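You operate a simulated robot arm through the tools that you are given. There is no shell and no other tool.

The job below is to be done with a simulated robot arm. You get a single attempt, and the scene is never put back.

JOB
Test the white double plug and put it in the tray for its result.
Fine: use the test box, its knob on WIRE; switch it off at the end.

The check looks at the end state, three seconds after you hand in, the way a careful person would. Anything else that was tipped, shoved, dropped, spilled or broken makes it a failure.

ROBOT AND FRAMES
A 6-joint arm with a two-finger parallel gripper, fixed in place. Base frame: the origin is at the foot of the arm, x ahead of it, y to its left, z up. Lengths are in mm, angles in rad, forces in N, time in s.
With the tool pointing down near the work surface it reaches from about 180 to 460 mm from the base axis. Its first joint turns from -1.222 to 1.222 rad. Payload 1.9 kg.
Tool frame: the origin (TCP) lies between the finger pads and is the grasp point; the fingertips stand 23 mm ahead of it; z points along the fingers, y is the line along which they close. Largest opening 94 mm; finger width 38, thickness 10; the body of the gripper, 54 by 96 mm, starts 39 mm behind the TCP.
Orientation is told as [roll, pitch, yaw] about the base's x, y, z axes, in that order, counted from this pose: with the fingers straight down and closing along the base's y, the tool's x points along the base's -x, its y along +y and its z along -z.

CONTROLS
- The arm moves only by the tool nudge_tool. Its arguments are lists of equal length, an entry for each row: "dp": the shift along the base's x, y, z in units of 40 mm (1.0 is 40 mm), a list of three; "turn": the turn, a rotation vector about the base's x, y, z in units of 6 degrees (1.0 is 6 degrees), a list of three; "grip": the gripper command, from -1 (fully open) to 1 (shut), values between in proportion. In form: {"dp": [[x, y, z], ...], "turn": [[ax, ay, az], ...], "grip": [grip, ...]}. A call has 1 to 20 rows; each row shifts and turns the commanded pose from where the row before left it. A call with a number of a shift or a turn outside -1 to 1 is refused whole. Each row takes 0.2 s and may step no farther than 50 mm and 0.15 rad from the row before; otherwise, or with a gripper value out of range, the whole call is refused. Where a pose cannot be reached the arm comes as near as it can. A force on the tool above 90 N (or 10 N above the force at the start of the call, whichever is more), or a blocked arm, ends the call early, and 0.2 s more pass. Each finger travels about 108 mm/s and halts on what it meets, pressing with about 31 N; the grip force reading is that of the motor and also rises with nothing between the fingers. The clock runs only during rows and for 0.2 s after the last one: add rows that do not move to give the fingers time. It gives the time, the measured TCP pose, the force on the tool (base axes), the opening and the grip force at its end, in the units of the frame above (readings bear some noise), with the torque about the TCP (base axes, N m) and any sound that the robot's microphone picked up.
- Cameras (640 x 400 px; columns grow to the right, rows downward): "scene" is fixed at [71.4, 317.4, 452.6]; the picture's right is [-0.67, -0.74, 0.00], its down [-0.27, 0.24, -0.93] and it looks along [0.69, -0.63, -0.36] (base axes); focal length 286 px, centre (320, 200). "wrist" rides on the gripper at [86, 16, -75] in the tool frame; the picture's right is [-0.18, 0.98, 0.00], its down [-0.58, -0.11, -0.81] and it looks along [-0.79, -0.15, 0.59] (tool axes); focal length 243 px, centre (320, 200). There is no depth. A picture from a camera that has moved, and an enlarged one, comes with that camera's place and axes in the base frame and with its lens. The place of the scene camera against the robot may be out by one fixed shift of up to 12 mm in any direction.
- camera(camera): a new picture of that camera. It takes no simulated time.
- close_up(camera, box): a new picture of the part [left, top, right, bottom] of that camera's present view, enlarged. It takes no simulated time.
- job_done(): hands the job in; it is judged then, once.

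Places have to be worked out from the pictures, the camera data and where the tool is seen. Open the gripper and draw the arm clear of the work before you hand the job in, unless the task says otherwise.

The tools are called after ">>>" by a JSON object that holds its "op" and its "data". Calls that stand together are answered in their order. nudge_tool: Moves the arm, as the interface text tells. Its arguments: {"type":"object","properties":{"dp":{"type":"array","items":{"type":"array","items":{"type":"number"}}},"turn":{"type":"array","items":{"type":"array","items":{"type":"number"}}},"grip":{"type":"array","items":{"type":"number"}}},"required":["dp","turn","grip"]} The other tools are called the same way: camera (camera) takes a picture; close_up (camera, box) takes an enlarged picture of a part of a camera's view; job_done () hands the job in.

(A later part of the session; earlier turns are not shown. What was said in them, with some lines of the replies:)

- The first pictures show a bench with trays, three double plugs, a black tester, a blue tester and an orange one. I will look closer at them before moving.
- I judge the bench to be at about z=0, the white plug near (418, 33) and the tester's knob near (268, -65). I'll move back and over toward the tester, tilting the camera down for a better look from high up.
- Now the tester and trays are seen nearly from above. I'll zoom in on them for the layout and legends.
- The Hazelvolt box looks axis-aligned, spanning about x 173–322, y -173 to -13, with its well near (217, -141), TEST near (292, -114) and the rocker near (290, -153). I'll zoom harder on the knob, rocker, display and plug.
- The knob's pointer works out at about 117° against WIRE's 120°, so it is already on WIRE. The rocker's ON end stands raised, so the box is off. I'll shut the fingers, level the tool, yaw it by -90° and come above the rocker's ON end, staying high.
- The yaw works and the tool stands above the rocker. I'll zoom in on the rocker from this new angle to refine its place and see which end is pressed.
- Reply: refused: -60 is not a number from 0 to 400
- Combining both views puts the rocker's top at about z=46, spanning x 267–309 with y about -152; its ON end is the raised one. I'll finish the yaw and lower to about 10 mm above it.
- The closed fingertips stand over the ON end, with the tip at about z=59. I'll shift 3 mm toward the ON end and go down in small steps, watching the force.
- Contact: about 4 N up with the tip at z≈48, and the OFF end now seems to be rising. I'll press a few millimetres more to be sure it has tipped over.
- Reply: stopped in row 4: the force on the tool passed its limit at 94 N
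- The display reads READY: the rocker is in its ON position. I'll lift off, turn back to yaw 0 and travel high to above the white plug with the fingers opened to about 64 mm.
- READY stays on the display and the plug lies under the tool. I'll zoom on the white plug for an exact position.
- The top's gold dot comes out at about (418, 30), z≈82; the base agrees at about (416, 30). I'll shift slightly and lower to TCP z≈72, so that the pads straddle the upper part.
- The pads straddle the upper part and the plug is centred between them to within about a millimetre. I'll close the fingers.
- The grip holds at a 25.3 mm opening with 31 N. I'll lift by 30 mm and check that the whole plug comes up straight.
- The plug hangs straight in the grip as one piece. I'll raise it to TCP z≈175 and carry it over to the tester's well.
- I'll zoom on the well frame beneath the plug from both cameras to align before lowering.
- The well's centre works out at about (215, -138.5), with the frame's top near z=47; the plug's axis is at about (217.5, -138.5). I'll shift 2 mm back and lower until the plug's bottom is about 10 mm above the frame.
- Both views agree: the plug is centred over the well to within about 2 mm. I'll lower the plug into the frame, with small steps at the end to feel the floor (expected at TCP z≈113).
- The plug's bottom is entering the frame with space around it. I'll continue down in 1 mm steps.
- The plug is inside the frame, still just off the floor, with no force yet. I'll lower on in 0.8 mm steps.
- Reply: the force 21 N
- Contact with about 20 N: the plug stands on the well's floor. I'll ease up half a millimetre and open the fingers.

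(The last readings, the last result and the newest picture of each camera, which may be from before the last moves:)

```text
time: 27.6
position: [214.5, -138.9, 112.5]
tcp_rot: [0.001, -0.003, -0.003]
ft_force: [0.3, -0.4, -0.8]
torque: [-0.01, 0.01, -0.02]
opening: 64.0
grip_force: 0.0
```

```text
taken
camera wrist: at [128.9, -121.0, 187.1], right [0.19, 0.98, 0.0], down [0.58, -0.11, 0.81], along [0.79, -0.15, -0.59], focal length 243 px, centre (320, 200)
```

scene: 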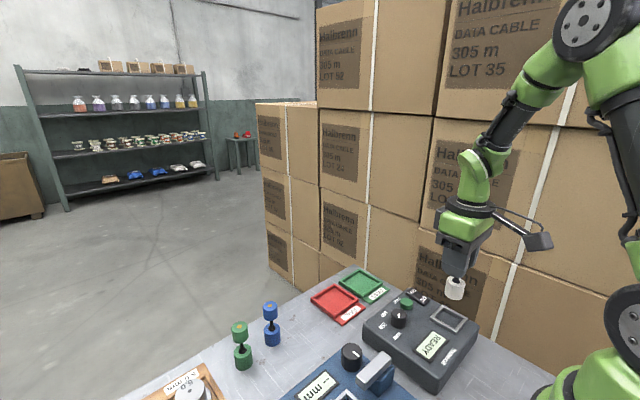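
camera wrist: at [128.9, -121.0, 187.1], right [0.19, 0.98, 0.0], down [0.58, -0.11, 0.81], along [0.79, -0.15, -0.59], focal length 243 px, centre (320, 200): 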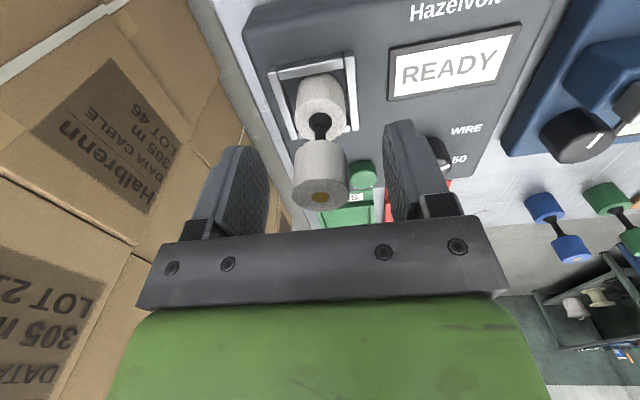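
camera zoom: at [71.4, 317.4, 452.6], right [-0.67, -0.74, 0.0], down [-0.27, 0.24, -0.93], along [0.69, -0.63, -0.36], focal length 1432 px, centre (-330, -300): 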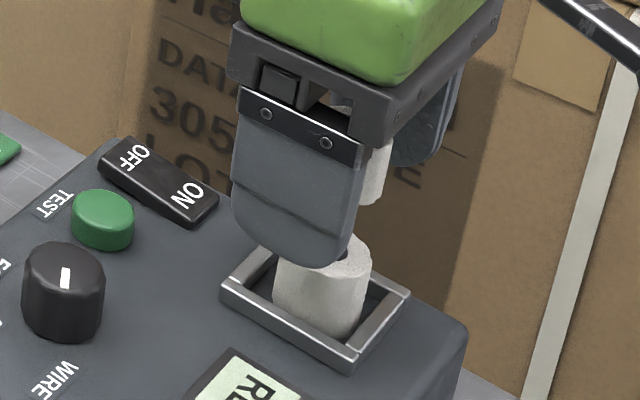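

The plug stands upright in the well on its own. I'll rise straight up clear of it, then close the fingers, yaw to -90° and move above the TEST button at about (291, -112).

>>> {"op": "nudge_tool", "data": {"dp": [[0, 0, 0.4], [0, 0, 0.9], [0, 0, 0.95], [0.129, 0.045, 0], [0.129, 0.045, 0], [0.129, 0.045, 0], [0.129, 0.045, 0], [0.129, 0.045, 0], [0.129, 0.045, 0], [0.129, 0.045, 0], [0.129, 0.045, 0], [0.129, 0.045, 0], [0.129, 0.045, 0], [0.129, 0.045, 0], [0.129, 0.045, 0], [0.129, 0.045, 0], [0.129, 0.045, 0], [0.129, 0.045, 0], [0, 0, 0]], "turn": [[0, 0, 0], [0, 0, 0], [0, 0, 0], [0, 0, -1], [0, 0, -1], [0, 0, -1], [0, 0, -1], [0, 0, -1], [0, 0, -1], [0, 0, -1], [0, 0, -1], [0, 0, -1], [0, 0, -1], [0, 0, -1], [0, 0, -1], [0, 0, -1], [0, 0, -1], [0, 0, -1], [0, 0, 0]], "grip": [-0.36, -0.36, -0.36, -0.36, -0.36, -0.36, -0.36, 1, 1, 1, 1, 1, 1, 1, 1, 1, 1, 1, 1]}}

>>> {"op": "camera", "data": {"camera": "scene"}}

>>> {"op": "camera", "data": {"camera": "wrist"}}

```text
time: 31.6
position: [292.6, -110.2, 202.7]
tcp_rot: [-0.001, -0.002, -1.576]
ft_force: [0.6, -0.3, -0.5]
torque: [0.02, -0.02, -0.03]
opening: 0.0
grip_force: 31.4
```

```text
taken
```

scene: 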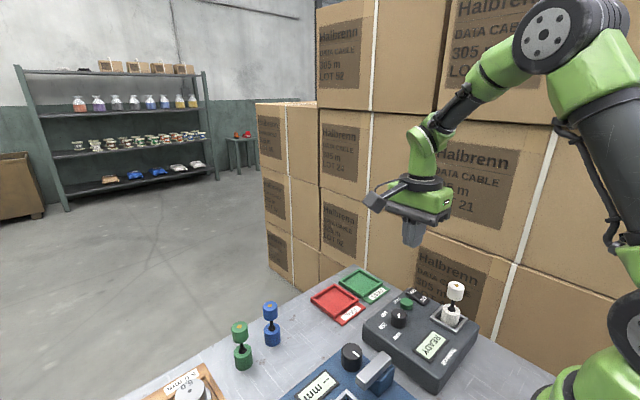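

```text
taken
camera wrist: at [309.3, -23.8, 276.8], right [0.98, -0.19, 0.0], down [-0.11, -0.58, 0.81], along [-0.15, -0.79, -0.59], focal length 243 px, centre (320, 200)
```

wrist: 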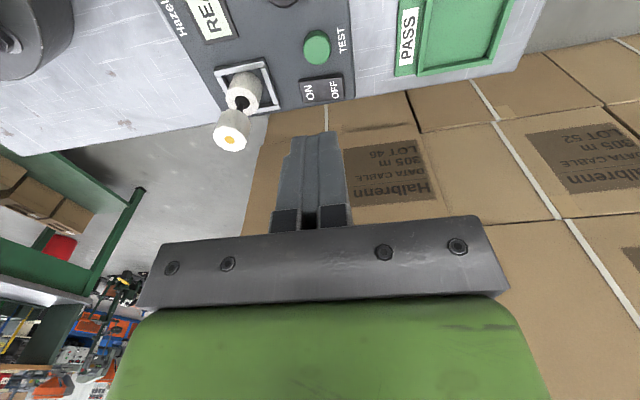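

The plug stands freely in the well and the tool is above TEST. I'll lower to about 15 mm over the button and check clearances.

>>> {"op": "nudge_tool", "data": {"dp": [[0, -0.04, -0.4], [0, 0, -0.4], [0, 0, -0.4], [0, 0, -0.4], [0, 0, -0.4], [0, 0, -0.4], [0, 0, -0.4], [0, 0, 0]], "turn": [[0, 0, 0], [0, 0, 0], [0, 0, 0], [0, 0, 0], [0, 0, 0], [0, 0, 0], [0, 0, 0], [0, 0, 0]], "grip": [1, 1, 1, 1, 1, 1, 1, 1]}}

>>> {"op": "close_up", "data": {"camera": "scene", "box": [360, 220, 480, 330]}}

>>> {"op": "camera", "data": {"camera": "wrist"}}

```text
time: 33.4
position: [292.5, -112.0, 92.0]
tcp_rot: [0.0, -0.001, -1.573]
ft_force: [0.4, 0.0, 0.5]
torque: [-0.01, 0.0, 0.01]
opening: 0.2
grip_force: 31.2
```

```text
3.64 times, centred on (420, 275) of scene
camera zoom: at [71.4, 317.4, 452.6], right [-0.67, -0.74, 0.0], down [-0.27, 0.24, -0.93], along [0.69, -0.63, -0.36], focal length 1041 px, centre (-44, -73)
```

zoom: 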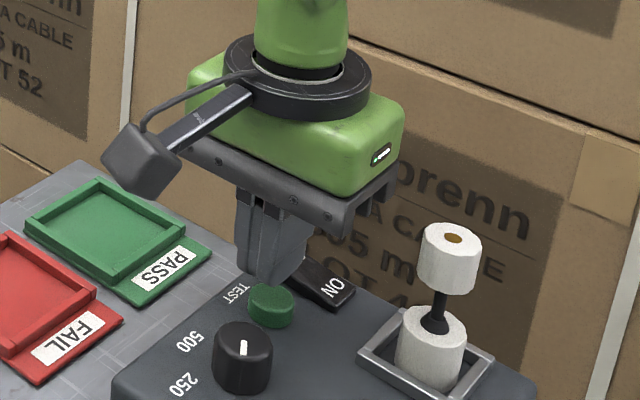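

```text
taken
camera wrist: at [308.4, -25.0, 165.4], right [0.98, -0.19, 0.0], down [-0.11, -0.58, 0.81], along [-0.15, -0.79, -0.59], focal length 243 px, centre (320, 200)
```

wrist: 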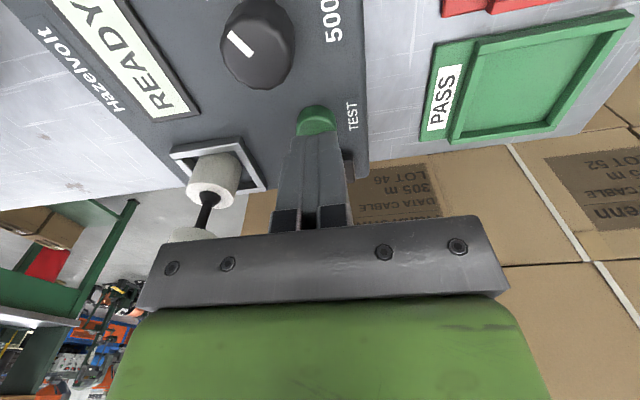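

Clearance to the plug is good. I'll go down in 2 mm steps toward the button top (expected at tip z≈50).

>>> {"op": "nudge_tool", "data": {"dp": [[0, 0, -0.05], [0, 0, -0.05], [0, 0, -0.05], [0, 0, -0.05], [0, 0, -0.05], [0, 0, -0.05], [0, 0, -0.025], [0, 0, 0]], "turn": [[0, 0, 0], [0, 0, 0], [0, 0, 0], [0, 0, 0], [0, 0, 0], [0, 0, 0], [0, 0, 0], [0, 0, 0]], "grip": [1, 1, 1, 1, 1, 1, 1, 1]}}

>>> {"op": "close_up", "data": {"camera": "scene", "box": [380, 270, 480, 370]}}

```text
time: 35.2
position: [293.3, -112.9, 78.7]
tcp_rot: [0.0, -0.002, -1.575]
ft_force: [-0.6, 0.0, -0.1]
torque: [-0.02, 0.0, -0.02]
opening: 0.0
grip_force: 31.0
```

```text
4.00 times, centred on (430, 320) of scene
camera zoom: at [71.4, 317.4, 452.6], right [-0.67, -0.74, 0.0], down [-0.27, 0.24, -0.93], along [0.69, -0.63, -0.36], focal length 1146 px, centre (-120, -280)
```

zoom: 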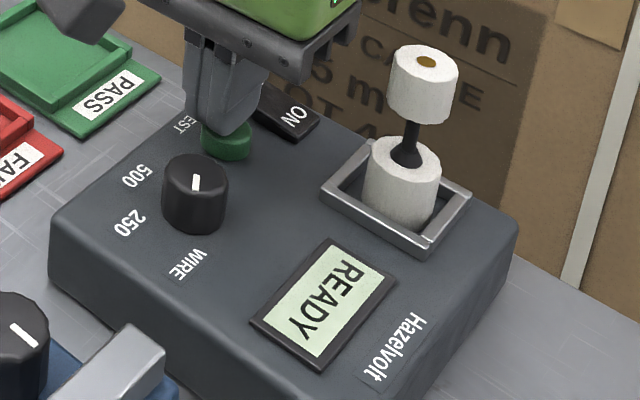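

Tip at z≈56, still no contact. I'll continue in 1 mm steps.

>>> {"op": "nudge_tool", "data": {"dp": [[0, 0, -0.025], [0, 0, -0.025], [0, 0, -0.025], [0, 0, -0.025], [0, 0, 0]], "turn": [[0, 0, 0], [0, 0, 0], [0, 0, 0], [0, 0, 0], [0, 0, 0]], "grip": [1, 1, 1, 1, 1]}}

>>> {"op": "close_up", "data": {"camera": "scene", "box": [380, 270, 480, 370]}}

```text
time: 36.4
position: [294.0, -113.6, 74.4]
tcp_rot: [0.002, -0.001, -1.574]
ft_force: [-0.2, 0.4, 1.1]
torque: [0.02, 0.02, 0.0]
opening: 0.2
grip_force: 31.0
```

```text
4.00 times, centred on (430, 320) of scene
camera zoom: at [71.4, 317.4, 452.6], right [-0.67, -0.74, 0.0], down [-0.27, 0.24, -0.93], along [0.69, -0.63, -0.36], focal length 1146 px, centre (-120, -280)
```

zoom: 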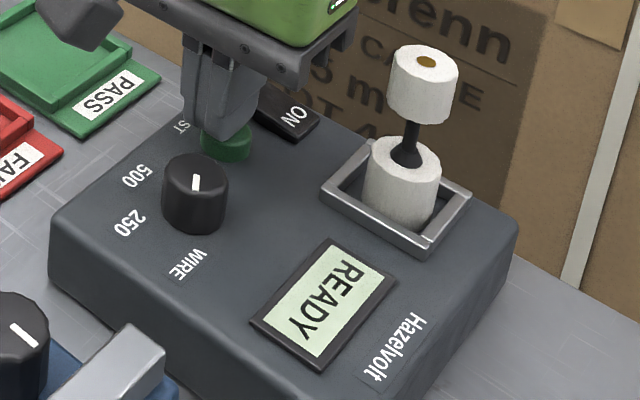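

A first light touch at about 1 N, with the tip near z=51. I'll press in 1 mm steps and watch the display.

>>> {"op": "nudge_tool", "data": {"dp": [[0, 0, -0.025], [0, 0, -0.025], [0, 0, -0.02], [0, 0, 0]], "turn": [[0, 0, 0], [0, 0, 0], [0, 0, 0], [0, 0, 0]], "grip": [1, 1, 1, 1]}}

>>> {"op": "close_up", "data": {"camera": "scene", "box": [380, 270, 480, 370]}}

```text
time: 37.4
position: [292.1, -115.6, 72.1]
tcp_rot: [0.0, -0.002, -1.575]
ft_force: [0.9, 0.4, 2.0]
torque: [-0.01, 0.0, 0.03]
opening: 0.2
grip_force: 30.7
heard: click
```

```text
4.00 times, centred on (430, 320) of scene
camera zoom: at [71.4, 317.4, 452.6], right [-0.67, -0.74, 0.0], down [-0.27, 0.24, -0.93], along [0.69, -0.63, -0.36], focal length 1146 px, centre (-120, -280)
```

zoom: 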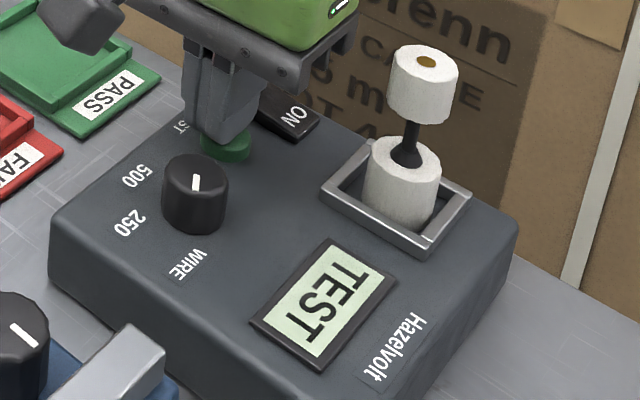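

A click was heard and the display shows TEST. I'll lift gently off the button and wait a second for the result.

>>> {"op": "nudge_tool", "data": {"dp": [[0, 0, 0.1], [0, 0, 0.2], [0, 0, 0], [0, 0, 0], [0, 0, 0], [0, 0, 0]], "turn": [[0, 0, 0], [0, 0, 0], [0, 0, 0], [0, 0, 0], [0, 0, 0], [0, 0, 0]], "grip": [1, 1, 1, 1, 1, 1]}}

>>> {"op": "close_up", "data": {"camera": "scene", "box": [380, 270, 480, 370]}}

```text
time: 38.8
position: [293.8, -114.2, 83.0]
tcp_rot: [0.0, -0.001, -1.575]
ft_force: [-0.8, 0.4, 0.1]
torque: [-0.03, -0.01, -0.02]
opening: 0.0
grip_force: 30.8
```

```text
4.00 times, centred on (430, 320) of scene
camera zoom: at [71.4, 317.4, 452.6], right [-0.67, -0.74, 0.0], down [-0.27, 0.24, -0.93], along [0.69, -0.63, -0.36], focal length 1146 px, centre (-120, -280)
```

zoom: 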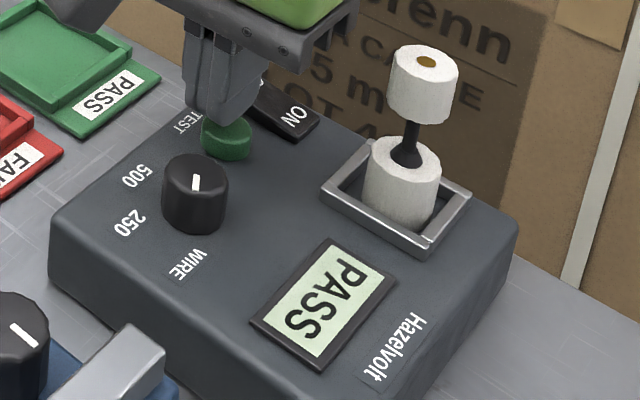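

The display reads PASS. I'll double-check the knob's pointer against the labels from here, so that the result counts for WIRE.

>>> {"op": "close_up", "data": {"camera": "scene", "box": [380, 300, 430, 345]}}

>>> {"op": "close_up", "data": {"camera": "wrist", "box": [180, 0, 360, 120]}}

```text
8.89 times, centred on (405, 322) of scene
camera zoom: at [71.4, 317.4, 452.6], right [-0.67, -0.74, 0.0], down [-0.27, 0.24, -0.93], along [0.69, -0.63, -0.36], focal length 2546 px, centre (-436, -889)
```

zoom: 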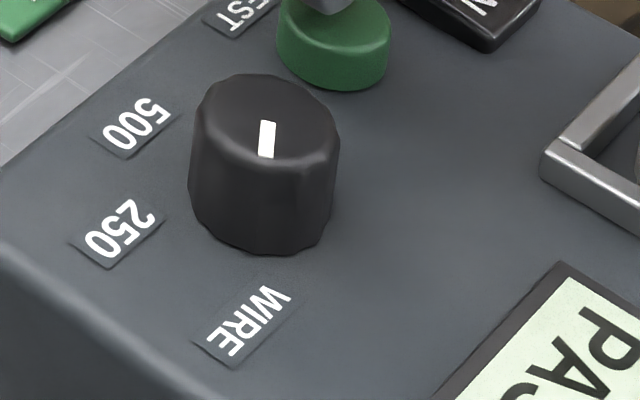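

```text
3.33 times, centred on (270, 60) of wrist
camera zoom: at [310.2, -26.0, 157.5], right [0.98, -0.19, 0.0], down [-0.11, -0.58, 0.81], along [-0.15, -0.79, -0.59], focal length 809 px, centre (487, 667)
```

zoom: 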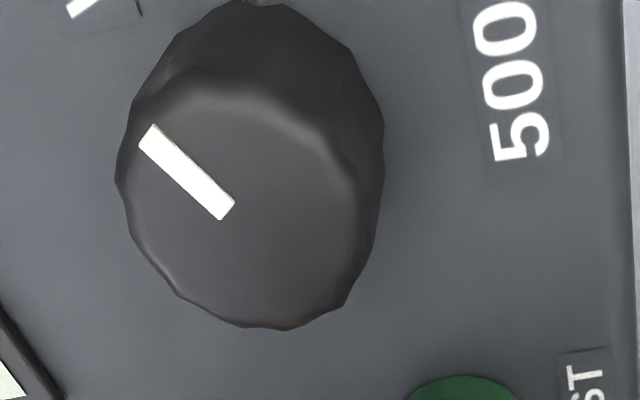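

The pointer clearly faces WIRE, so PASS stands. I'll lift off, return to yaw 0 with the fingers open, and go back above the plug in the well.

>>> {"op": "nudge_tool", "data": {"dp": [[0, 0, 0.9], [0, 0, 1], [0, 0, 1], [0, 0, 0.1], [-0.131, -0.042, 0], [-0.131, -0.042, 0], [-0.131, -0.042, 0], [-0.131, -0.042, 0], [-0.131, -0.042, 0], [-0.131, -0.042, 0], [-0.131, -0.042, 0], [-0.131, -0.042, 0], [-0.131, -0.042, 0], [-0.131, -0.042, 0], [-0.131, -0.042, 0], [-0.131, -0.042, 0], [-0.131, -0.042, 0], [-0.131, -0.042, 0], [-0.131, -0.042, 0], [0, 0, 0]], "turn": [[0, 0, 0], [0, 0, 0], [0, 0, 0], [0, 0, 0], [0, 0, 1], [0, 0, 1], [0, 0, 1], [0, 0, 1], [0, 0, 1], [0, 0, 1], [0, 0, 1], [0, 0, 1], [0, 0, 1], [0, 0, 1], [0, 0, 1], [0, 0, 1], [0, 0, 1], [0, 0, 1], [0, 0, 1], [0, 0, 0]], "grip": [1, 1, 1, 1, 1, 1, 1, 1, -0.36, -0.36, -0.36, -0.36, -0.36, -0.36, -0.36, -0.36, -0.36, -0.36, -0.36, -0.36]}}

>>> {"op": "camera", "data": {"camera": "wrist"}}

>>> {"op": "camera", "data": {"camera": "scene"}}

```text
time: 43.0
position: [213.6, -138.1, 200.6]
tcp_rot: [0.001, -0.002, 0.0]
ft_force: [-0.2, 0.2, -0.1]
torque: [-0.03, 0.03, 0.02]
opening: 63.8
grip_force: 0.0
```

```text
taken
camera wrist: at [128.2, -120.7, 275.6], right [0.19, 0.98, 0.0], down [0.58, -0.11, 0.81], along [0.79, -0.15, -0.59], focal length 243 px, centre (320, 200)
```

wrist: 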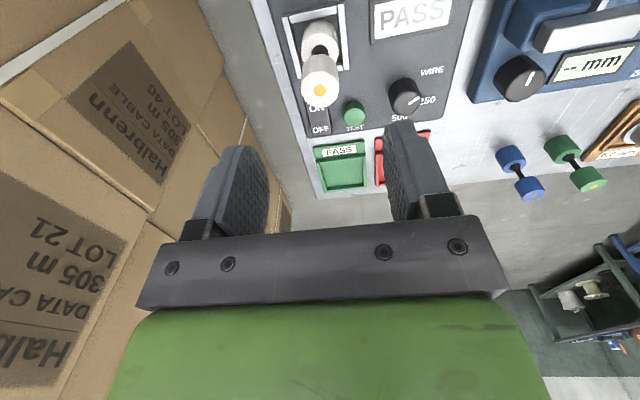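

```text
taken
```

scene: 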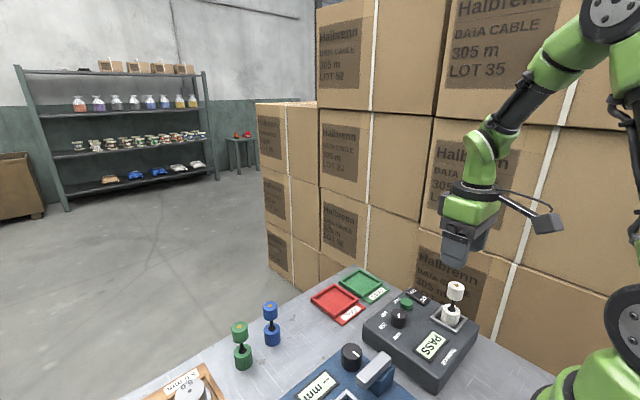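

The plug's top lies right beneath the TCP at about (213.5, -137). I'll descend straight down around it to TCP z≈113 and close.

>>> {"op": "nudge_tool", "data": {"dp": [[0, 0, -0.4], [0, 0, -0.4], [0, 0, -0.4], [0, 0, -0.4], [0, 0, -0.35], [0, 0, -0.2], [0, 0, 0]], "turn": [[0, 0, 0], [0, 0, 0], [0, 0, 0], [0, 0, 0], [0, 0, 0], [0, 0, 0], [0, 0, 0]], "grip": [-0.36, -0.36, -0.36, -0.36, -0.36, -0.36, -0.36]}}

>>> {"op": "camera", "data": {"camera": "wrist"}}

>>> {"op": "close_up", "data": {"camera": "scene", "box": [410, 250, 490, 340]}}

```text
time: 44.6
position: [215.6, -139.0, 116.7]
tcp_rot: [0.001, -0.003, -0.003]
ft_force: [-0.3, -0.5, -0.4]
torque: [-0.01, -0.01, -0.01]
opening: 63.4
grip_force: 0.0
```

```text
taken
camera wrist: at [129.4, -121.5, 191.2], right [0.19, 0.98, 0.0], down [0.58, -0.11, 0.81], along [0.79, -0.15, -0.59], focal length 243 px, centre (320, 200)
```

wrist: 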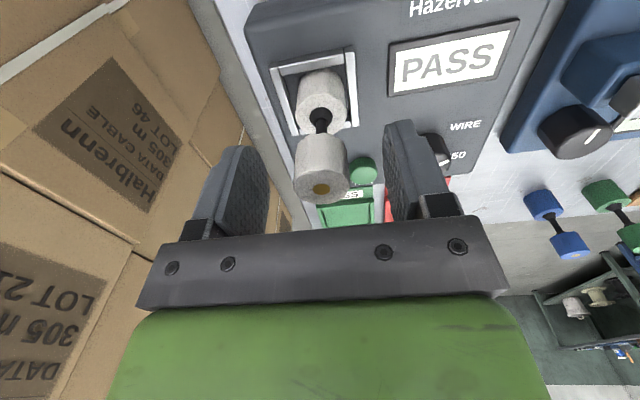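

```text
4.44 times, centred on (450, 295) of scene
camera zoom: at [71.4, 317.4, 452.6], right [-0.67, -0.74, 0.0], down [-0.27, 0.24, -0.93], along [0.69, -0.63, -0.36], focal length 1273 px, centre (-258, -222)
```

zoom: 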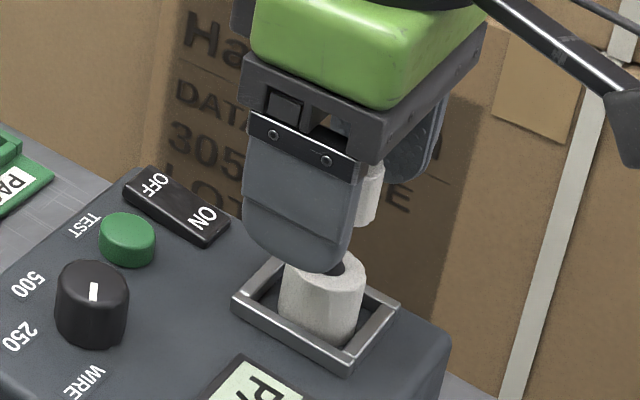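

The fingers straddle the plug; I'll lower 3 mm more and close.

>>> {"op": "nudge_tool", "data": {"dp": [[0, 0, -0.08], [0, 0, 0], [0, 0, 0], [0, 0, 0], [0, 0, 0], [0, 0, 0]], "turn": [[0, 0, 0], [0, 0, 0], [0, 0, 0], [0, 0, 0], [0, 0, 0], [0, 0, 0]], "grip": [-0.36, -0.36, 0.2, 0.7, 1, 1]}}

```text
time: 46.0
position: [214.7, -140.0, 114.4]
tcp_rot: [0.0, -0.001, -0.003]
ft_force: [-0.5, 0.0, -0.9]
torque: [0.02, -0.01, 0.03]
opening: 25.2
grip_force: 30.7
```

Gripped again at 25.2 mm. I'll lift straight out of the well to TCP z≈175, then carry the plug to above the PASS tray's recess (centre about (425, -137)), aiming at (420, -137).

>>> {"op": "nudge_tool", "data": {"dp": [[0, 0, 0.1], [0, 0, 0.25], [0, 0, 0.4], [0, 0, 0.4], [0, 0, 0.4], [0.34, 0.004, 0], [0.34, 0.004, 0], [0.34, 0.004, 0], [0.34, 0.004, 0], [0.34, 0.004, 0], [0.34, 0.004, 0], [0.34, 0.004, 0], [0.34, 0.004, 0], [0.34, 0.004, 0], [0.34, 0.004, 0], [0.34, 0.004, 0], [0.34, 0.004, 0], [0.34, 0.004, 0], [0.34, 0.004, 0], [0.34, 0.004, 0]], "turn": [[0, 0, 0], [0, 0, 0], [0, 0, 0], [0, 0, 0], [0, 0, 0], [0, 0, 0], [0, 0, 0], [0, 0, 0], [0, 0, 0], [0, 0, 0], [0, 0, 0], [0, 0, 0], [0, 0, 0], [0, 0, 0], [0, 0, 0], [0, 0, 0], [0, 0, 0], [0, 0, 0], [0, 0, 0], [0, 0, 0]], "grip": [1, 1, 1, 1, 1, 1, 1, 1, 1, 1, 1, 1, 1, 1, 1, 1, 1, 1, 1, 1]}}

>>> {"op": "camera", "data": {"camera": "wrist"}}

>>> {"op": "camera", "data": {"camera": "scene"}}

```text
time: 50.2
position: [418.8, -136.0, 176.5]
tcp_rot: [0.001, -0.001, -0.003]
ft_force: [0.1, 0.7, -0.9]
torque: [0.0, 0.0, 0.03]
opening: 25.1
grip_force: 31.2
```

```text
taken
camera wrist: at [333.0, -117.3, 251.6], right [0.19, 0.98, 0.0], down [0.58, -0.11, 0.81], along [0.79, -0.15, -0.59], focal length 243 px, centre (320, 200)
```

wrist: 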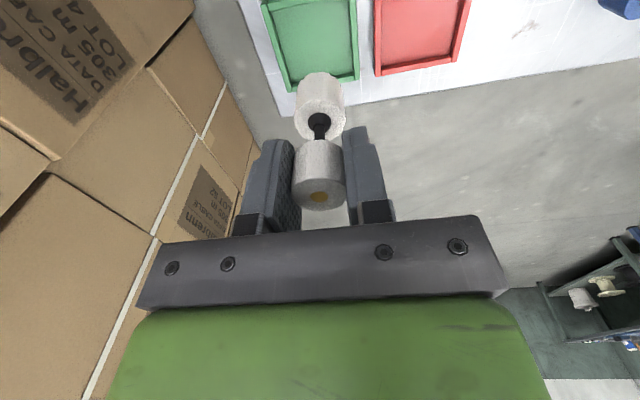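

```text
taken
```

scene: 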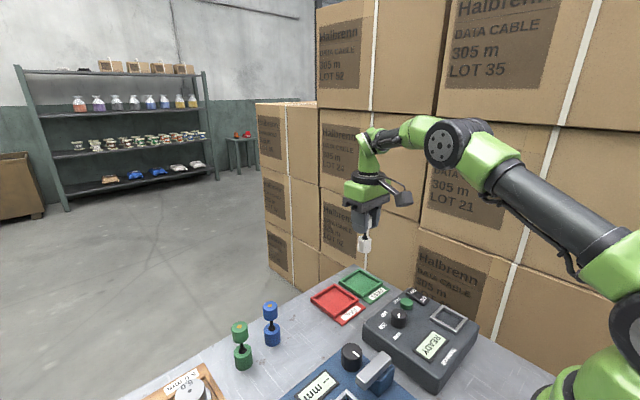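

I'm above the PASS tray. I'll zoom in on it from both cameras to fix the recess before lowering.

>>> {"op": "close_up", "data": {"camera": "wrist", "box": [245, 0, 375, 110]}}

>>> {"op": "close_up", "data": {"camera": "scene", "box": [320, 210, 410, 310]}}

```text
3.64 times, centred on (310, 55) of wrist
camera zoom: at [333.0, -117.3, 251.6], right [0.19, 0.98, 0.0], down [0.58, -0.11, 0.81], along [0.79, -0.15, -0.59], focal length 882 px, centre (356, 727)
```

zoom: 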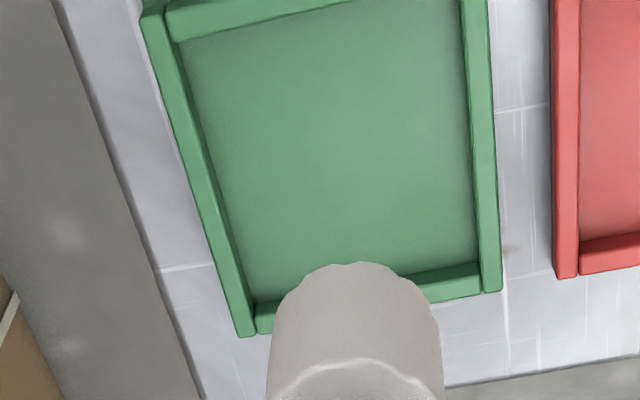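

```text
4.00 times, centred on (365, 260) of scene
camera zoom: at [71.4, 317.4, 452.6], right [-0.67, -0.74, 0.0], down [-0.27, 0.24, -0.93], along [0.69, -0.63, -0.36], focal length 1146 px, centre (140, -40)
```

zoom: 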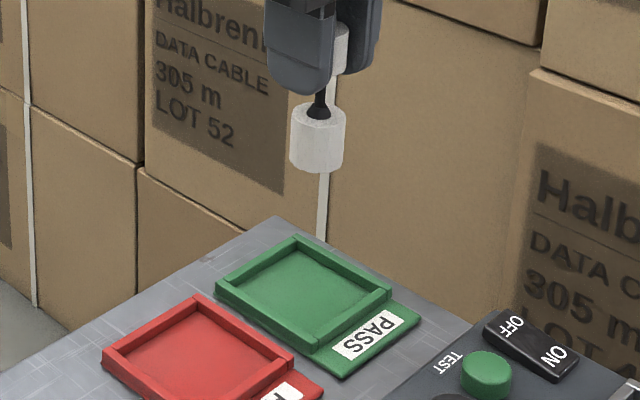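

The recess spans about x 393–457, y -169 to -107, matching my earlier estimate, and the plug's axis is at about (419, -135). I'll shift to (421, -137.5) and lower until the plug's bottom is about 8 mm above the rim.

>>> {"op": "nudge_tool", "data": {"dp": [[0.05, -0.06, -0.3], [0, 0, -0.35], [0, 0, -0.35], [0, 0, -0.35], [0, 0, -0.35], [0, 0, -0.3], [0, 0, 0]], "turn": [[0, 0, 0], [0, 0, 0], [0, 0, 0], [0, 0, 0], [0, 0, 0], [0, 0, 0], [0, 0, 0]], "grip": [1, 1, 1, 1, 1, 1, 1]}}

>>> {"op": "camera", "data": {"camera": "wrist"}}

>>> {"op": "close_up", "data": {"camera": "scene", "box": [320, 230, 410, 310]}}

```text
time: 51.8
position: [420.7, -138.6, 96.4]
tcp_rot: [-0.002, -0.001, -0.003]
ft_force: [0.5, 0.2, -0.7]
torque: [0.0, 0.0, -0.04]
opening: 24.8
grip_force: 31.4
```

```text
taken
camera wrist: at [334.2, -120.9, 170.1], right [0.19, 0.98, 0.0], down [0.58, -0.11, 0.81], along [0.79, -0.15, -0.59], focal length 243 px, centre (320, 200)
```

wrist: 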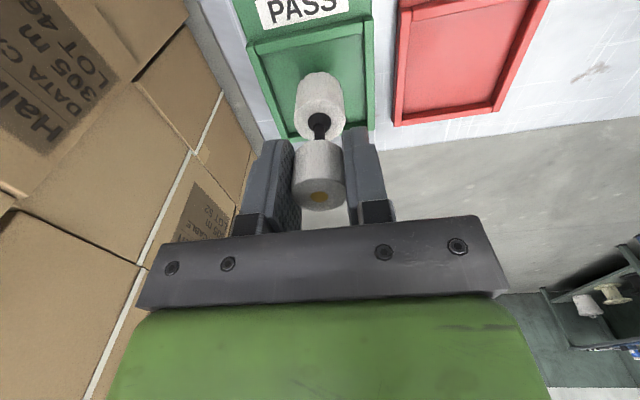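

```text
5.00 times, centred on (365, 270) of scene
camera zoom: at [71.4, 317.4, 452.6], right [-0.67, -0.74, 0.0], down [-0.27, 0.24, -0.93], along [0.69, -0.63, -0.36], focal length 1432 px, centre (95, -150)
```

zoom: 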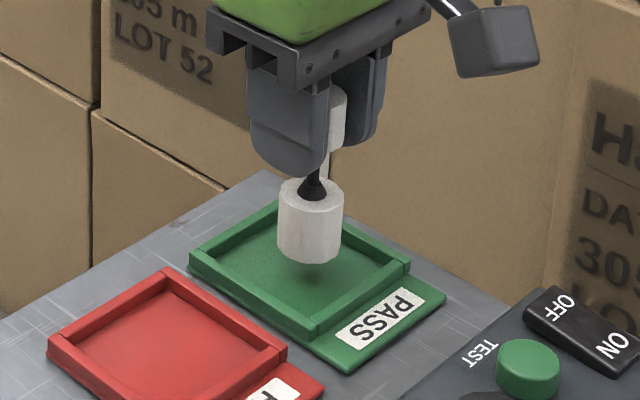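

The plug hangs centred over the recess with its shadow inside. I'll lower 12 mm and then take small steps until it touches.

>>> {"op": "nudge_tool", "data": {"dp": [[0, 0, -0.1], [0, 0, -0.1], [0, 0, -0.1], [0, 0, -0.025], [0, 0, -0.025], [0, 0, 0]], "turn": [[0, 0, 0], [0, 0, 0], [0, 0, 0], [0, 0, 0], [0, 0, 0], [0, 0, 0]], "grip": [1, 1, 1, 1, 1, 1]}}

>>> {"op": "close_up", "data": {"camera": "scene", "box": [330, 245, 400, 305]}}

```text
time: 53.2
position: [420.1, -138.5, 83.7]
tcp_rot: [0.002, 0.0, -0.003]
ft_force: [0.3, -0.5, -1.1]
torque: [0.01, 0.0, 0.03]
opening: 25.0
grip_force: 30.8
```

```text
6.67 times, centred on (365, 275) of scene
camera zoom: at [71.4, 317.4, 452.6], right [-0.67, -0.74, 0.0], down [-0.27, 0.24, -0.93], along [0.69, -0.63, -0.36], focal length 1909 px, centre (20, -300)
```

zoom: 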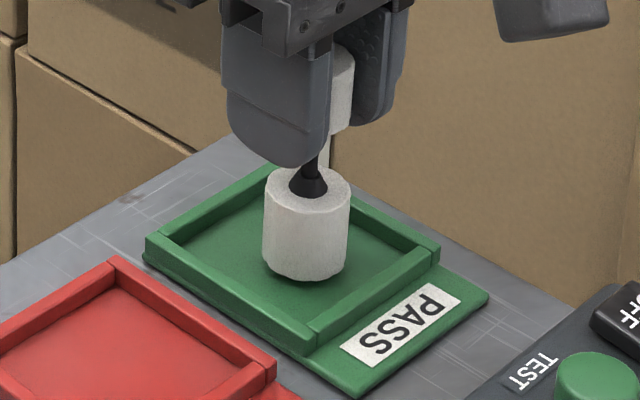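

No contact yet; a few millimetres remain. I'll continue in 1 mm steps.

>>> {"op": "nudge_tool", "data": {"dp": [[0, 0, -0.025], [0, 0, -0.025], [0, 0, -0.025], [0, 0, 0]], "turn": [[0, 0, 0], [0, 0, 0], [0, 0, 0], [0, 0, 0]], "grip": [1, 1, 1, 1]}}

>>> {"op": "close_up", "data": {"camera": "scene", "box": [330, 245, 400, 305]}}

```text
time: 54.2
position: [419.3, -138.4, 80.8]
tcp_rot: [0.002, -0.002, -0.003]
ft_force: [-0.2, -0.5, -1.4]
torque: [-0.02, 0.0, -0.01]
opening: 25.0
grip_force: 31.2
```

```text
6.67 times, centred on (365, 275) of scene
camera zoom: at [71.4, 317.4, 452.6], right [-0.67, -0.74, 0.0], down [-0.27, 0.24, -0.93], along [0.69, -0.63, -0.36], focal length 1909 px, centre (20, -300)
```

zoom: 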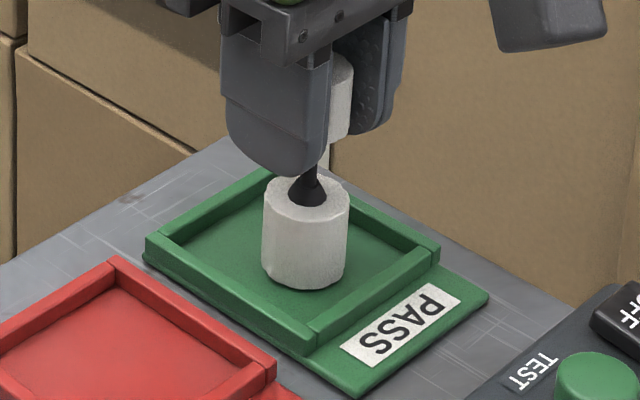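

Still no floor contact, though it looks very close. I'll go on in 0.8 mm steps.

>>> {"op": "nudge_tool", "data": {"dp": [[0, 0, -0.02], [0, 0, -0.02], [0, 0, 0]], "turn": [[0, 0, 0], [0, 0, 0], [0, 0, 0]], "grip": [1, 1, 1]}}

>>> {"op": "close_up", "data": {"camera": "scene", "box": [330, 245, 400, 305]}}

```text
time: 55.0
position: [421.1, -138.7, 78.7]
tcp_rot: [-0.001, -0.001, -0.002]
ft_force: [0.4, 0.2, -1.0]
torque: [0.02, -0.03, -0.02]
opening: 25.1
grip_force: 30.7
```

```text
6.67 times, centred on (365, 275) of scene
camera zoom: at [71.4, 317.4, 452.6], right [-0.67, -0.74, 0.0], down [-0.27, 0.24, -0.93], along [0.69, -0.63, -0.36], focal length 1909 px, centre (20, -300)
```

zoom: 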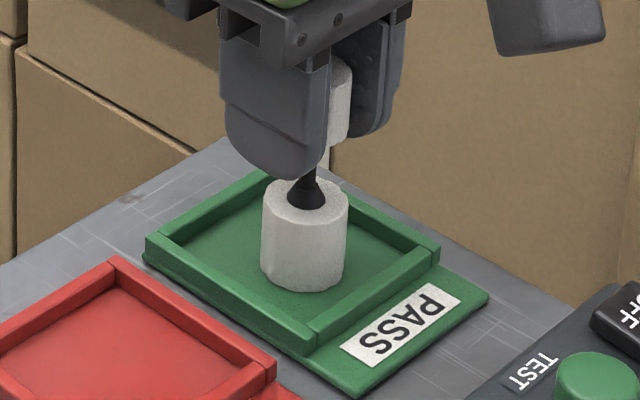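

The force is still unloaded (about -1 N, the plug's weight). I'll take two more small steps.

>>> {"op": "nudge_tool", "data": {"dp": [[0, 0, -0.02], [0, 0, -0.015], [0, 0, 0]], "turn": [[0, 0, 0], [0, 0, 0], [0, 0, 0]], "grip": [1, 1, 1]}}

>>> {"op": "close_up", "data": {"camera": "scene", "box": [330, 245, 400, 305]}}

```text
time: 55.8
position: [419.7, -138.3, 78.7]
tcp_rot: [0.0, -0.003, -0.003]
ft_force: [-5.3, 0.8, 16.3]
torque: [0.11, 0.47, 0.01]
opening: 25.2
grip_force: 31.3
```

```text
6.67 times, centred on (365, 275) of scene
camera zoom: at [71.4, 317.4, 452.6], right [-0.67, -0.74, 0.0], down [-0.27, 0.24, -0.93], along [0.69, -0.63, -0.36], focal length 1909 px, centre (20, -300)
```

zoom: 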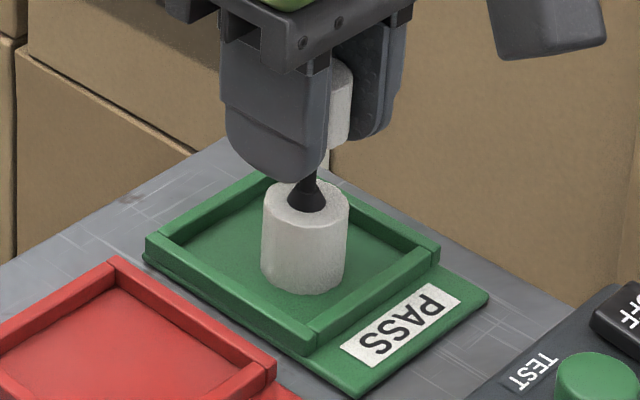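

The plug has touched the tray's floor (about 16 N). I'll ease up half a millimetre and open the fingers slowly.

>>> {"op": "nudge_tool", "data": {"dp": [[0, 0, 0.012], [0, 0, 0], [0, 0, 0], [0, 0, 0], [0, 0, 0]], "turn": [[0, 0, 0], [0, 0, 0], [0, 0, 0], [0, 0, 0], [0, 0, 0]], "grip": [1, 0.4, 0, -0.36, -0.36]}}

>>> {"op": "camera", "data": {"camera": "wrist"}}

>>> {"op": "close_up", "data": {"camera": "scene", "box": [320, 230, 410, 310]}}

```text
time: 57.0
position: [419.5, -138.5, 77.5]
tcp_rot: [0.0, -0.003, -0.004]
ft_force: [0.6, 0.3, 0.0]
torque: [0.0, -0.03, 0.0]
opening: 64.1
grip_force: 0.1
```

```text
taken
camera wrist: at [333.6, -120.3, 151.1], right [0.19, 0.98, 0.0], down [0.58, -0.11, 0.81], along [0.79, -0.15, -0.59], focal length 243 px, centre (320, 200)
```

wrist: 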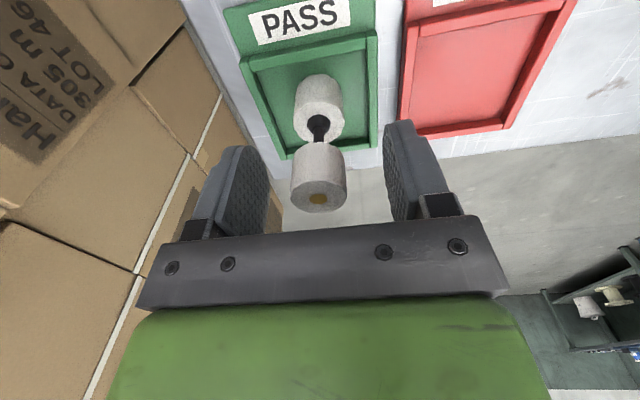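

```text
5.00 times, centred on (365, 270) of scene
camera zoom: at [71.4, 317.4, 452.6], right [-0.67, -0.74, 0.0], down [-0.27, 0.24, -0.93], along [0.69, -0.63, -0.36], focal length 1432 px, centre (95, -150)
```

zoom: 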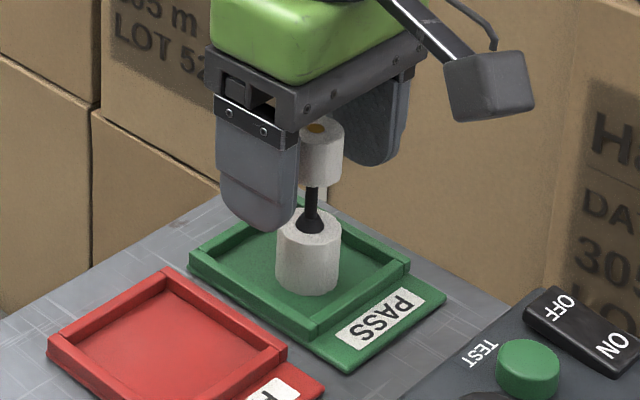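

The white plug stands upright inside the PASS tray. I'll rise straight up, then close, yaw to -90° and go above the rocker's OFF end at about (304, -152).

>>> {"op": "nudge_tool", "data": {"dp": [[0, 0, 0.5], [0, 0, 1], [0, 0, 1], [0, 0, 0.5], [-0.193, -0.0225, 0], [-0.193, -0.0225, 0], [-0.193, -0.0225, 0], [-0.193, -0.0225, 0], [-0.193, -0.0225, 0], [-0.193, -0.0225, 0], [-0.193, -0.0225, 0], [-0.193, -0.0225, 0], [-0.193, -0.0225, 0], [-0.193, -0.0225, 0], [-0.193, -0.0225, 0], [-0.193, -0.0225, 0], [-0.193, -0.0225, 0], [-0.193, -0.0225, 0], [-0.193, -0.0225, 0], [0, 0, 0]], "turn": [[0, 0, 0], [0, 0, 0], [0, 0, 0], [0, 0, 0], [0, 0, -1], [0, 0, -1], [0, 0, -1], [0, 0, -1], [0, 0, -1], [0, 0, -1], [0, 0, -1], [0, 0, -1], [0, 0, -1], [0, 0, -1], [0, 0, -1], [0, 0, -1], [0, 0, -1], [0, 0, -1], [0, 0, -1], [0, 0, 0]], "grip": [-0.36, -0.36, -0.36, -0.36, -0.36, -0.36, -0.36, -0.36, 1, 1, 1, 1, 1, 1, 1, 1, 1, 1, 1, 1]}}

>>> {"op": "camera", "data": {"camera": "scene"}}

>>> {"op": "camera", "data": {"camera": "wrist"}}

```text
time: 61.2
position: [304.9, -150.9, 197.9]
tcp_rot: [0.001, -0.003, -1.577]
ft_force: [0.0, -0.6, 0.9]
torque: [-0.01, 0.0, 0.04]
opening: 0.0
grip_force: 31.8
```

```text
taken
```

scene: 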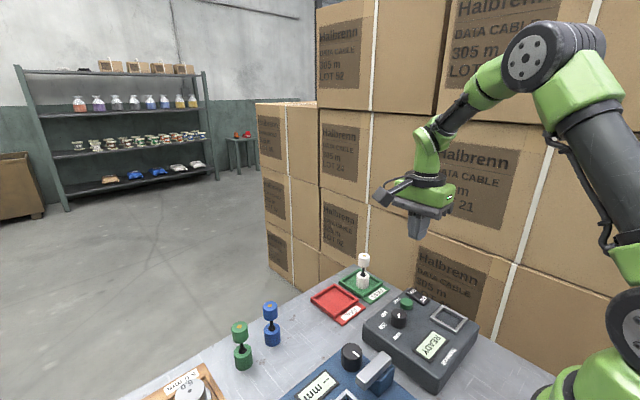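

```text
taken
camera wrist: at [322.4, -64.4, 271.0], right [0.98, -0.19, 0.0], down [-0.11, -0.58, 0.81], along [-0.15, -0.79, -0.59], focal length 243 px, centre (320, 200)
```

wrist: 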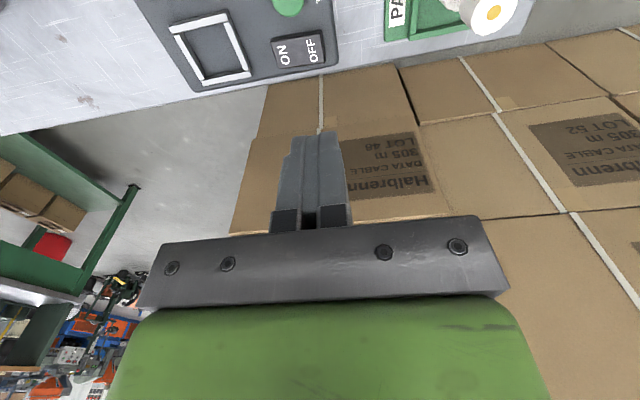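

The plug stands in the PASS tray and the tool is above the OFF end. I'll lower to about TCP z=82.

>>> {"op": "nudge_tool", "data": {"dp": [[0, 0, -0.41], [0, 0, -0.41], [0, 0, -0.41], [0, 0, -0.41], [0, 0, -0.41], [0, 0, -0.41], [0, 0, -0.4], [0, 0, 0]], "turn": [[0, 0, 0], [0, 0, 0], [0, 0, 0], [0, 0, 0], [0, 0, 0], [0, 0, 0], [0, 0, 0], [0, 0, 0]], "grip": [1, 1, 1, 1, 1, 1, 1, 1]}}

>>> {"op": "close_up", "data": {"camera": "scene", "box": [360, 240, 480, 340]}}

>>> {"op": "camera", "data": {"camera": "wrist"}}

```text
time: 63.0
position: [303.4, -150.6, 82.7]
tcp_rot: [0.0, 0.0, -1.575]
ft_force: [0.6, -0.4, 0.0]
torque: [-0.03, 0.03, -0.01]
opening: 0.2
grip_force: 31.0
```

```text
4.00 times, centred on (420, 290) of scene
camera zoom: at [71.4, 317.4, 452.6], right [-0.67, -0.74, 0.0], down [-0.27, 0.24, -0.93], along [0.69, -0.63, -0.36], focal length 1146 px, centre (-80, -160)
```

zoom: 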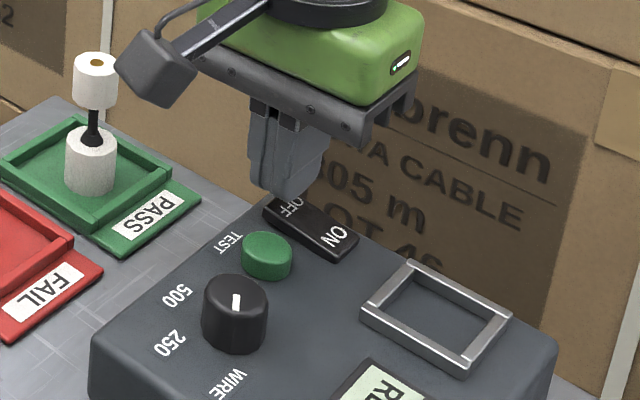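

```text
taken
camera wrist: at [320.4, -63.7, 157.0], right [0.98, -0.19, 0.0], down [-0.11, -0.58, 0.81], along [-0.15, -0.79, -0.59], focal length 243 px, centre (320, 200)
```

wrist: 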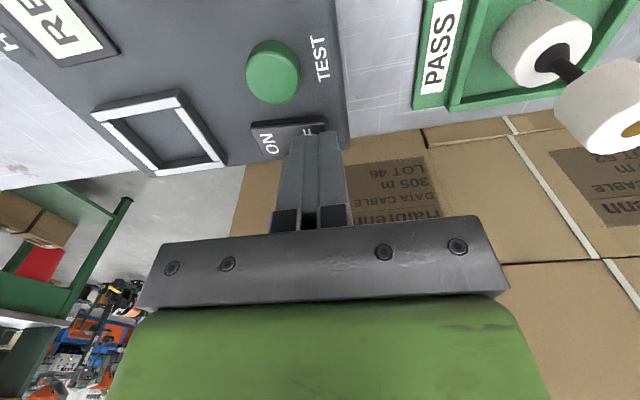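

The fingertips are over the OFF end. I'll descend in 2 mm and then 1 mm steps, as with the ON press (contact then came at TCP z≈71).

>>> {"op": "nudge_tool", "data": {"dp": [[0, 0, -0.05], [0, 0, -0.05], [0, 0, -0.05], [0, 0, -0.05], [0, 0, -0.025], [0, 0, -0.025], [0, 0, -0.025], [0, 0, 0]], "turn": [[0, 0, 0], [0, 0, 0], [0, 0, 0], [0, 0, 0], [0, 0, 0], [0, 0, 0], [0, 0, 0], [0, 0, 0]], "grip": [1, 1, 1, 1, 1, 1, 1, 1]}}

>>> {"op": "close_up", "data": {"camera": "scene", "box": [380, 270, 480, 370]}}

```text
time: 64.8
position: [304.9, -151.0, 70.1]
tcp_rot: [0.0, -0.002, -1.573]
ft_force: [0.3, 0.0, 1.1]
torque: [0.02, -0.01, 0.0]
opening: 0.1
grip_force: 30.0
```

```text
4.00 times, centred on (430, 320) of scene
camera zoom: at [71.4, 317.4, 452.6], right [-0.67, -0.74, 0.0], down [-0.27, 0.24, -0.93], along [0.69, -0.63, -0.36], focal length 1146 px, centre (-120, -280)
```

zoom: 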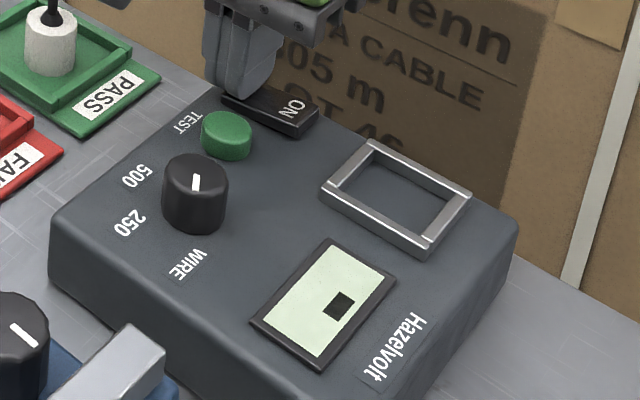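

The display has gone back to the switched-off mark seen at the start. I'll lift off and check that the rocker stays on OFF.

>>> {"op": "nudge_tool", "data": {"dp": [[0, 0, 0.3], [0, 0, 0.8], [0, 0, 0.9], [0, 0, 0.9], [0, 0, 0]], "turn": [[0, 0, 0], [0, 0, 0], [0, 0, 0], [0, 0, 0], [0, 0, 0]], "grip": [1, 1, 1, 1, 1]}}

>>> {"op": "close_up", "data": {"camera": "scene", "box": [380, 270, 480, 370]}}

>>> {"op": "close_up", "data": {"camera": "scene", "box": [390, 280, 440, 315]}}

```text
time: 66.0
position: [308.2, -149.8, 187.2]
tcp_rot: [0.0, -0.001, -1.574]
ft_force: [-0.5, 0.8, -0.7]
torque: [-0.01, 0.03, 0.02]
opening: 0.0
grip_force: 31.1
```

```text
4.00 times, centred on (430, 320) of scene
camera zoom: at [71.4, 317.4, 452.6], right [-0.67, -0.74, 0.0], down [-0.27, 0.24, -0.93], along [0.69, -0.63, -0.36], focal length 1146 px, centre (-120, -280)
```

zoom: 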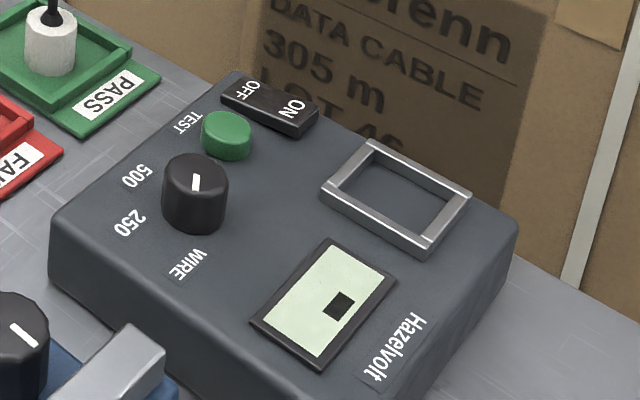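

```text
11.43 times, centred on (415, 298) of scene
camera zoom: at [71.4, 317.4, 452.6], right [-0.67, -0.74, 0.0], down [-0.27, 0.24, -0.93], along [0.69, -0.63, -0.36], focal length 3273 px, centre (-766, -914)
```

zoom: 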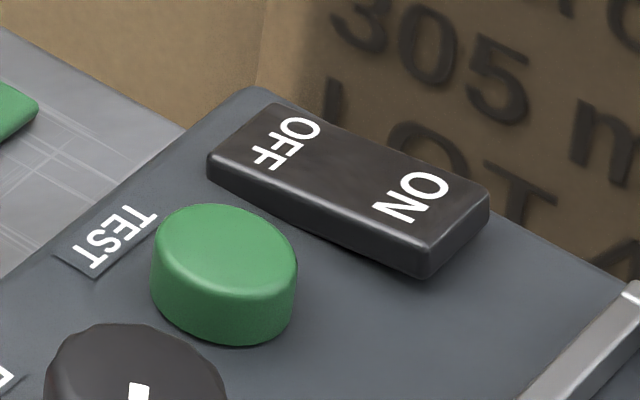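

The rocker rests on OFF with its ON end raised, as at the start. I'll raise the arm well clear of the work, turn the tool back and open the gripper.

>>> {"op": "nudge_tool", "data": {"dp": [[0, 0, 0.8], [0, 0, 0.8], [0, 0, 0.8], [0, 0, 0.8], [0, 0, 0.8], [-0.13, 0, 0.05], [-0.13, 0, 0.05], [-0.13, 0, 0.05], [-0.13, 0, 0.05], [-0.13, 0, 0.05], [-0.13, 0, 0.05], [-0.13, 0, 0.05], [-0.13, 0, 0.05], [-0.13, 0, 0.05], [-0.13, 0, 0.05], [-0.13, 0, 0.05], [-0.13, 0, 0.05], [-0.13, 0, 0.05], [-0.13, 0, 0.05], [-0.13, 0, 0.05]], "turn": [[0, 0, 0], [0, 0, 0], [0, 0, 0], [0, 0, 0], [0, 0, 0], [0, 0, 1], [0, 0, 1], [0, 0, 1], [0, 0, 1], [0, 0, 1], [0, 0, 1], [0, 0, 1], [0, 0, 1], [0, 0, 1], [0, 0, 1], [0, 0, 1], [0, 0, 1], [0, 0, 1], [0, 0, 1], [0, 0, 1]], "grip": [1, 1, 1, 1, 1, 1, 1, 1, 1, 1, -1, -1, -1, -1, -1, -1, -1, -1, -1, -1]}}

>>> {"op": "camera", "data": {"camera": "scene"}}

>>> {"op": "camera", "data": {"camera": "wrist"}}

>>> {"op": "close_up", "data": {"camera": "scene", "box": [300, 230, 440, 340]}}

```text
time: 70.2
position: [228.9, -151.0, 378.0]
tcp_rot: [0.002, -0.001, 0.0]
ft_force: [0.0, -0.9, -0.8]
torque: [0.01, -0.02, 0.02]
opening: 93.9
grip_force: 0.1
```

```text
taken
```

scene: 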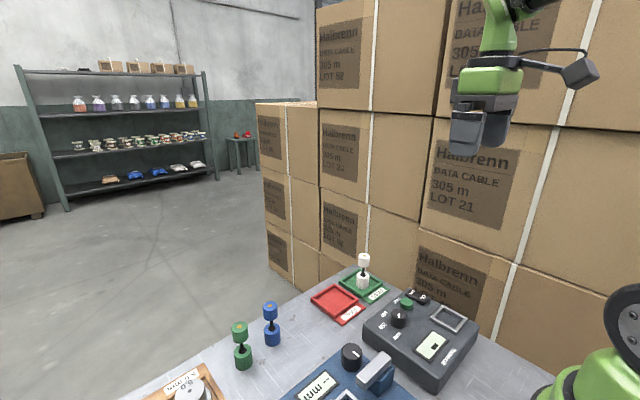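

```text
taken
camera wrist: at [142.5, -133.9, 451.8], right [0.19, 0.98, 0.0], down [0.58, -0.11, 0.81], along [0.79, -0.15, -0.59], focal length 243 px, centre (320, 200)
```

wrist: 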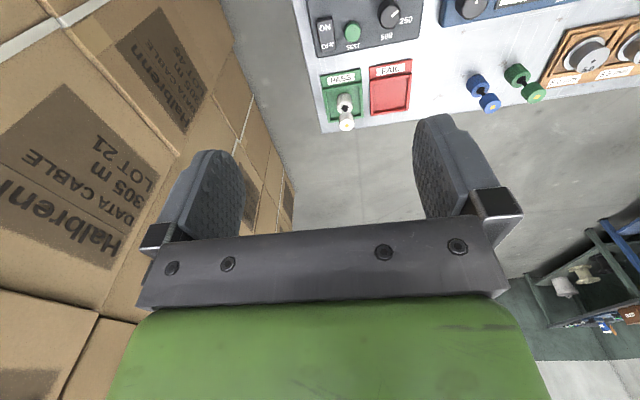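

```text
3.64 times, centred on (370, 285) of scene
camera zoom: at [71.4, 317.4, 452.6], right [-0.67, -0.74, 0.0], down [-0.27, 0.24, -0.93], along [0.69, -0.63, -0.36], focal length 1041 px, centre (138, -109)
```

zoom: 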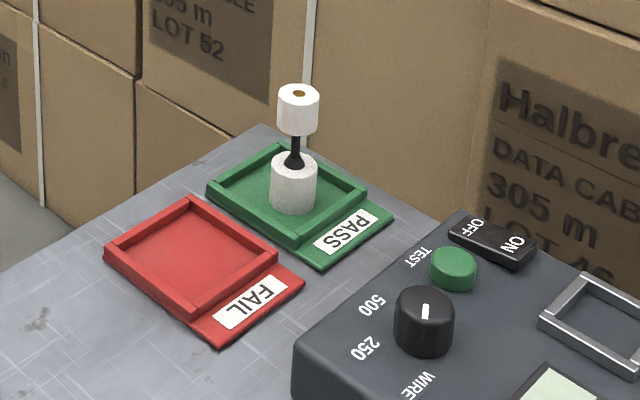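

The white plug stands in the PASS tray, the tester is off with its knob on WIRE, and everything else is where it was. The arm is clear with the gripper open, so I hand the job in.

>>> {"op": "job_done", "data": {}}

```text
The job is handed in.
```

The white double plug tested PASS on the Hazelvolt box, and it is now standing upright in the green PASS tray.

- **Test:** the knob was already on WIRE, which I checked against the labels before and after the test. I switched the box on, stood the plug in the well and pressed TEST once.
- **Switch-off:** after moving the plug I pressed the rocker to OFF. The display went back to the mark it showed when the box was off at the start.
- **Rest of the scene:** in the last pictures the other plugs, the trays and the other testers had not moved. The arm is raised clear with the gripper open.

When I pressed ON, the arm pushed the rocker hard against its stop. The force briefly reached 94 N and the arm halted itself. The rocker worked normally afterwards.
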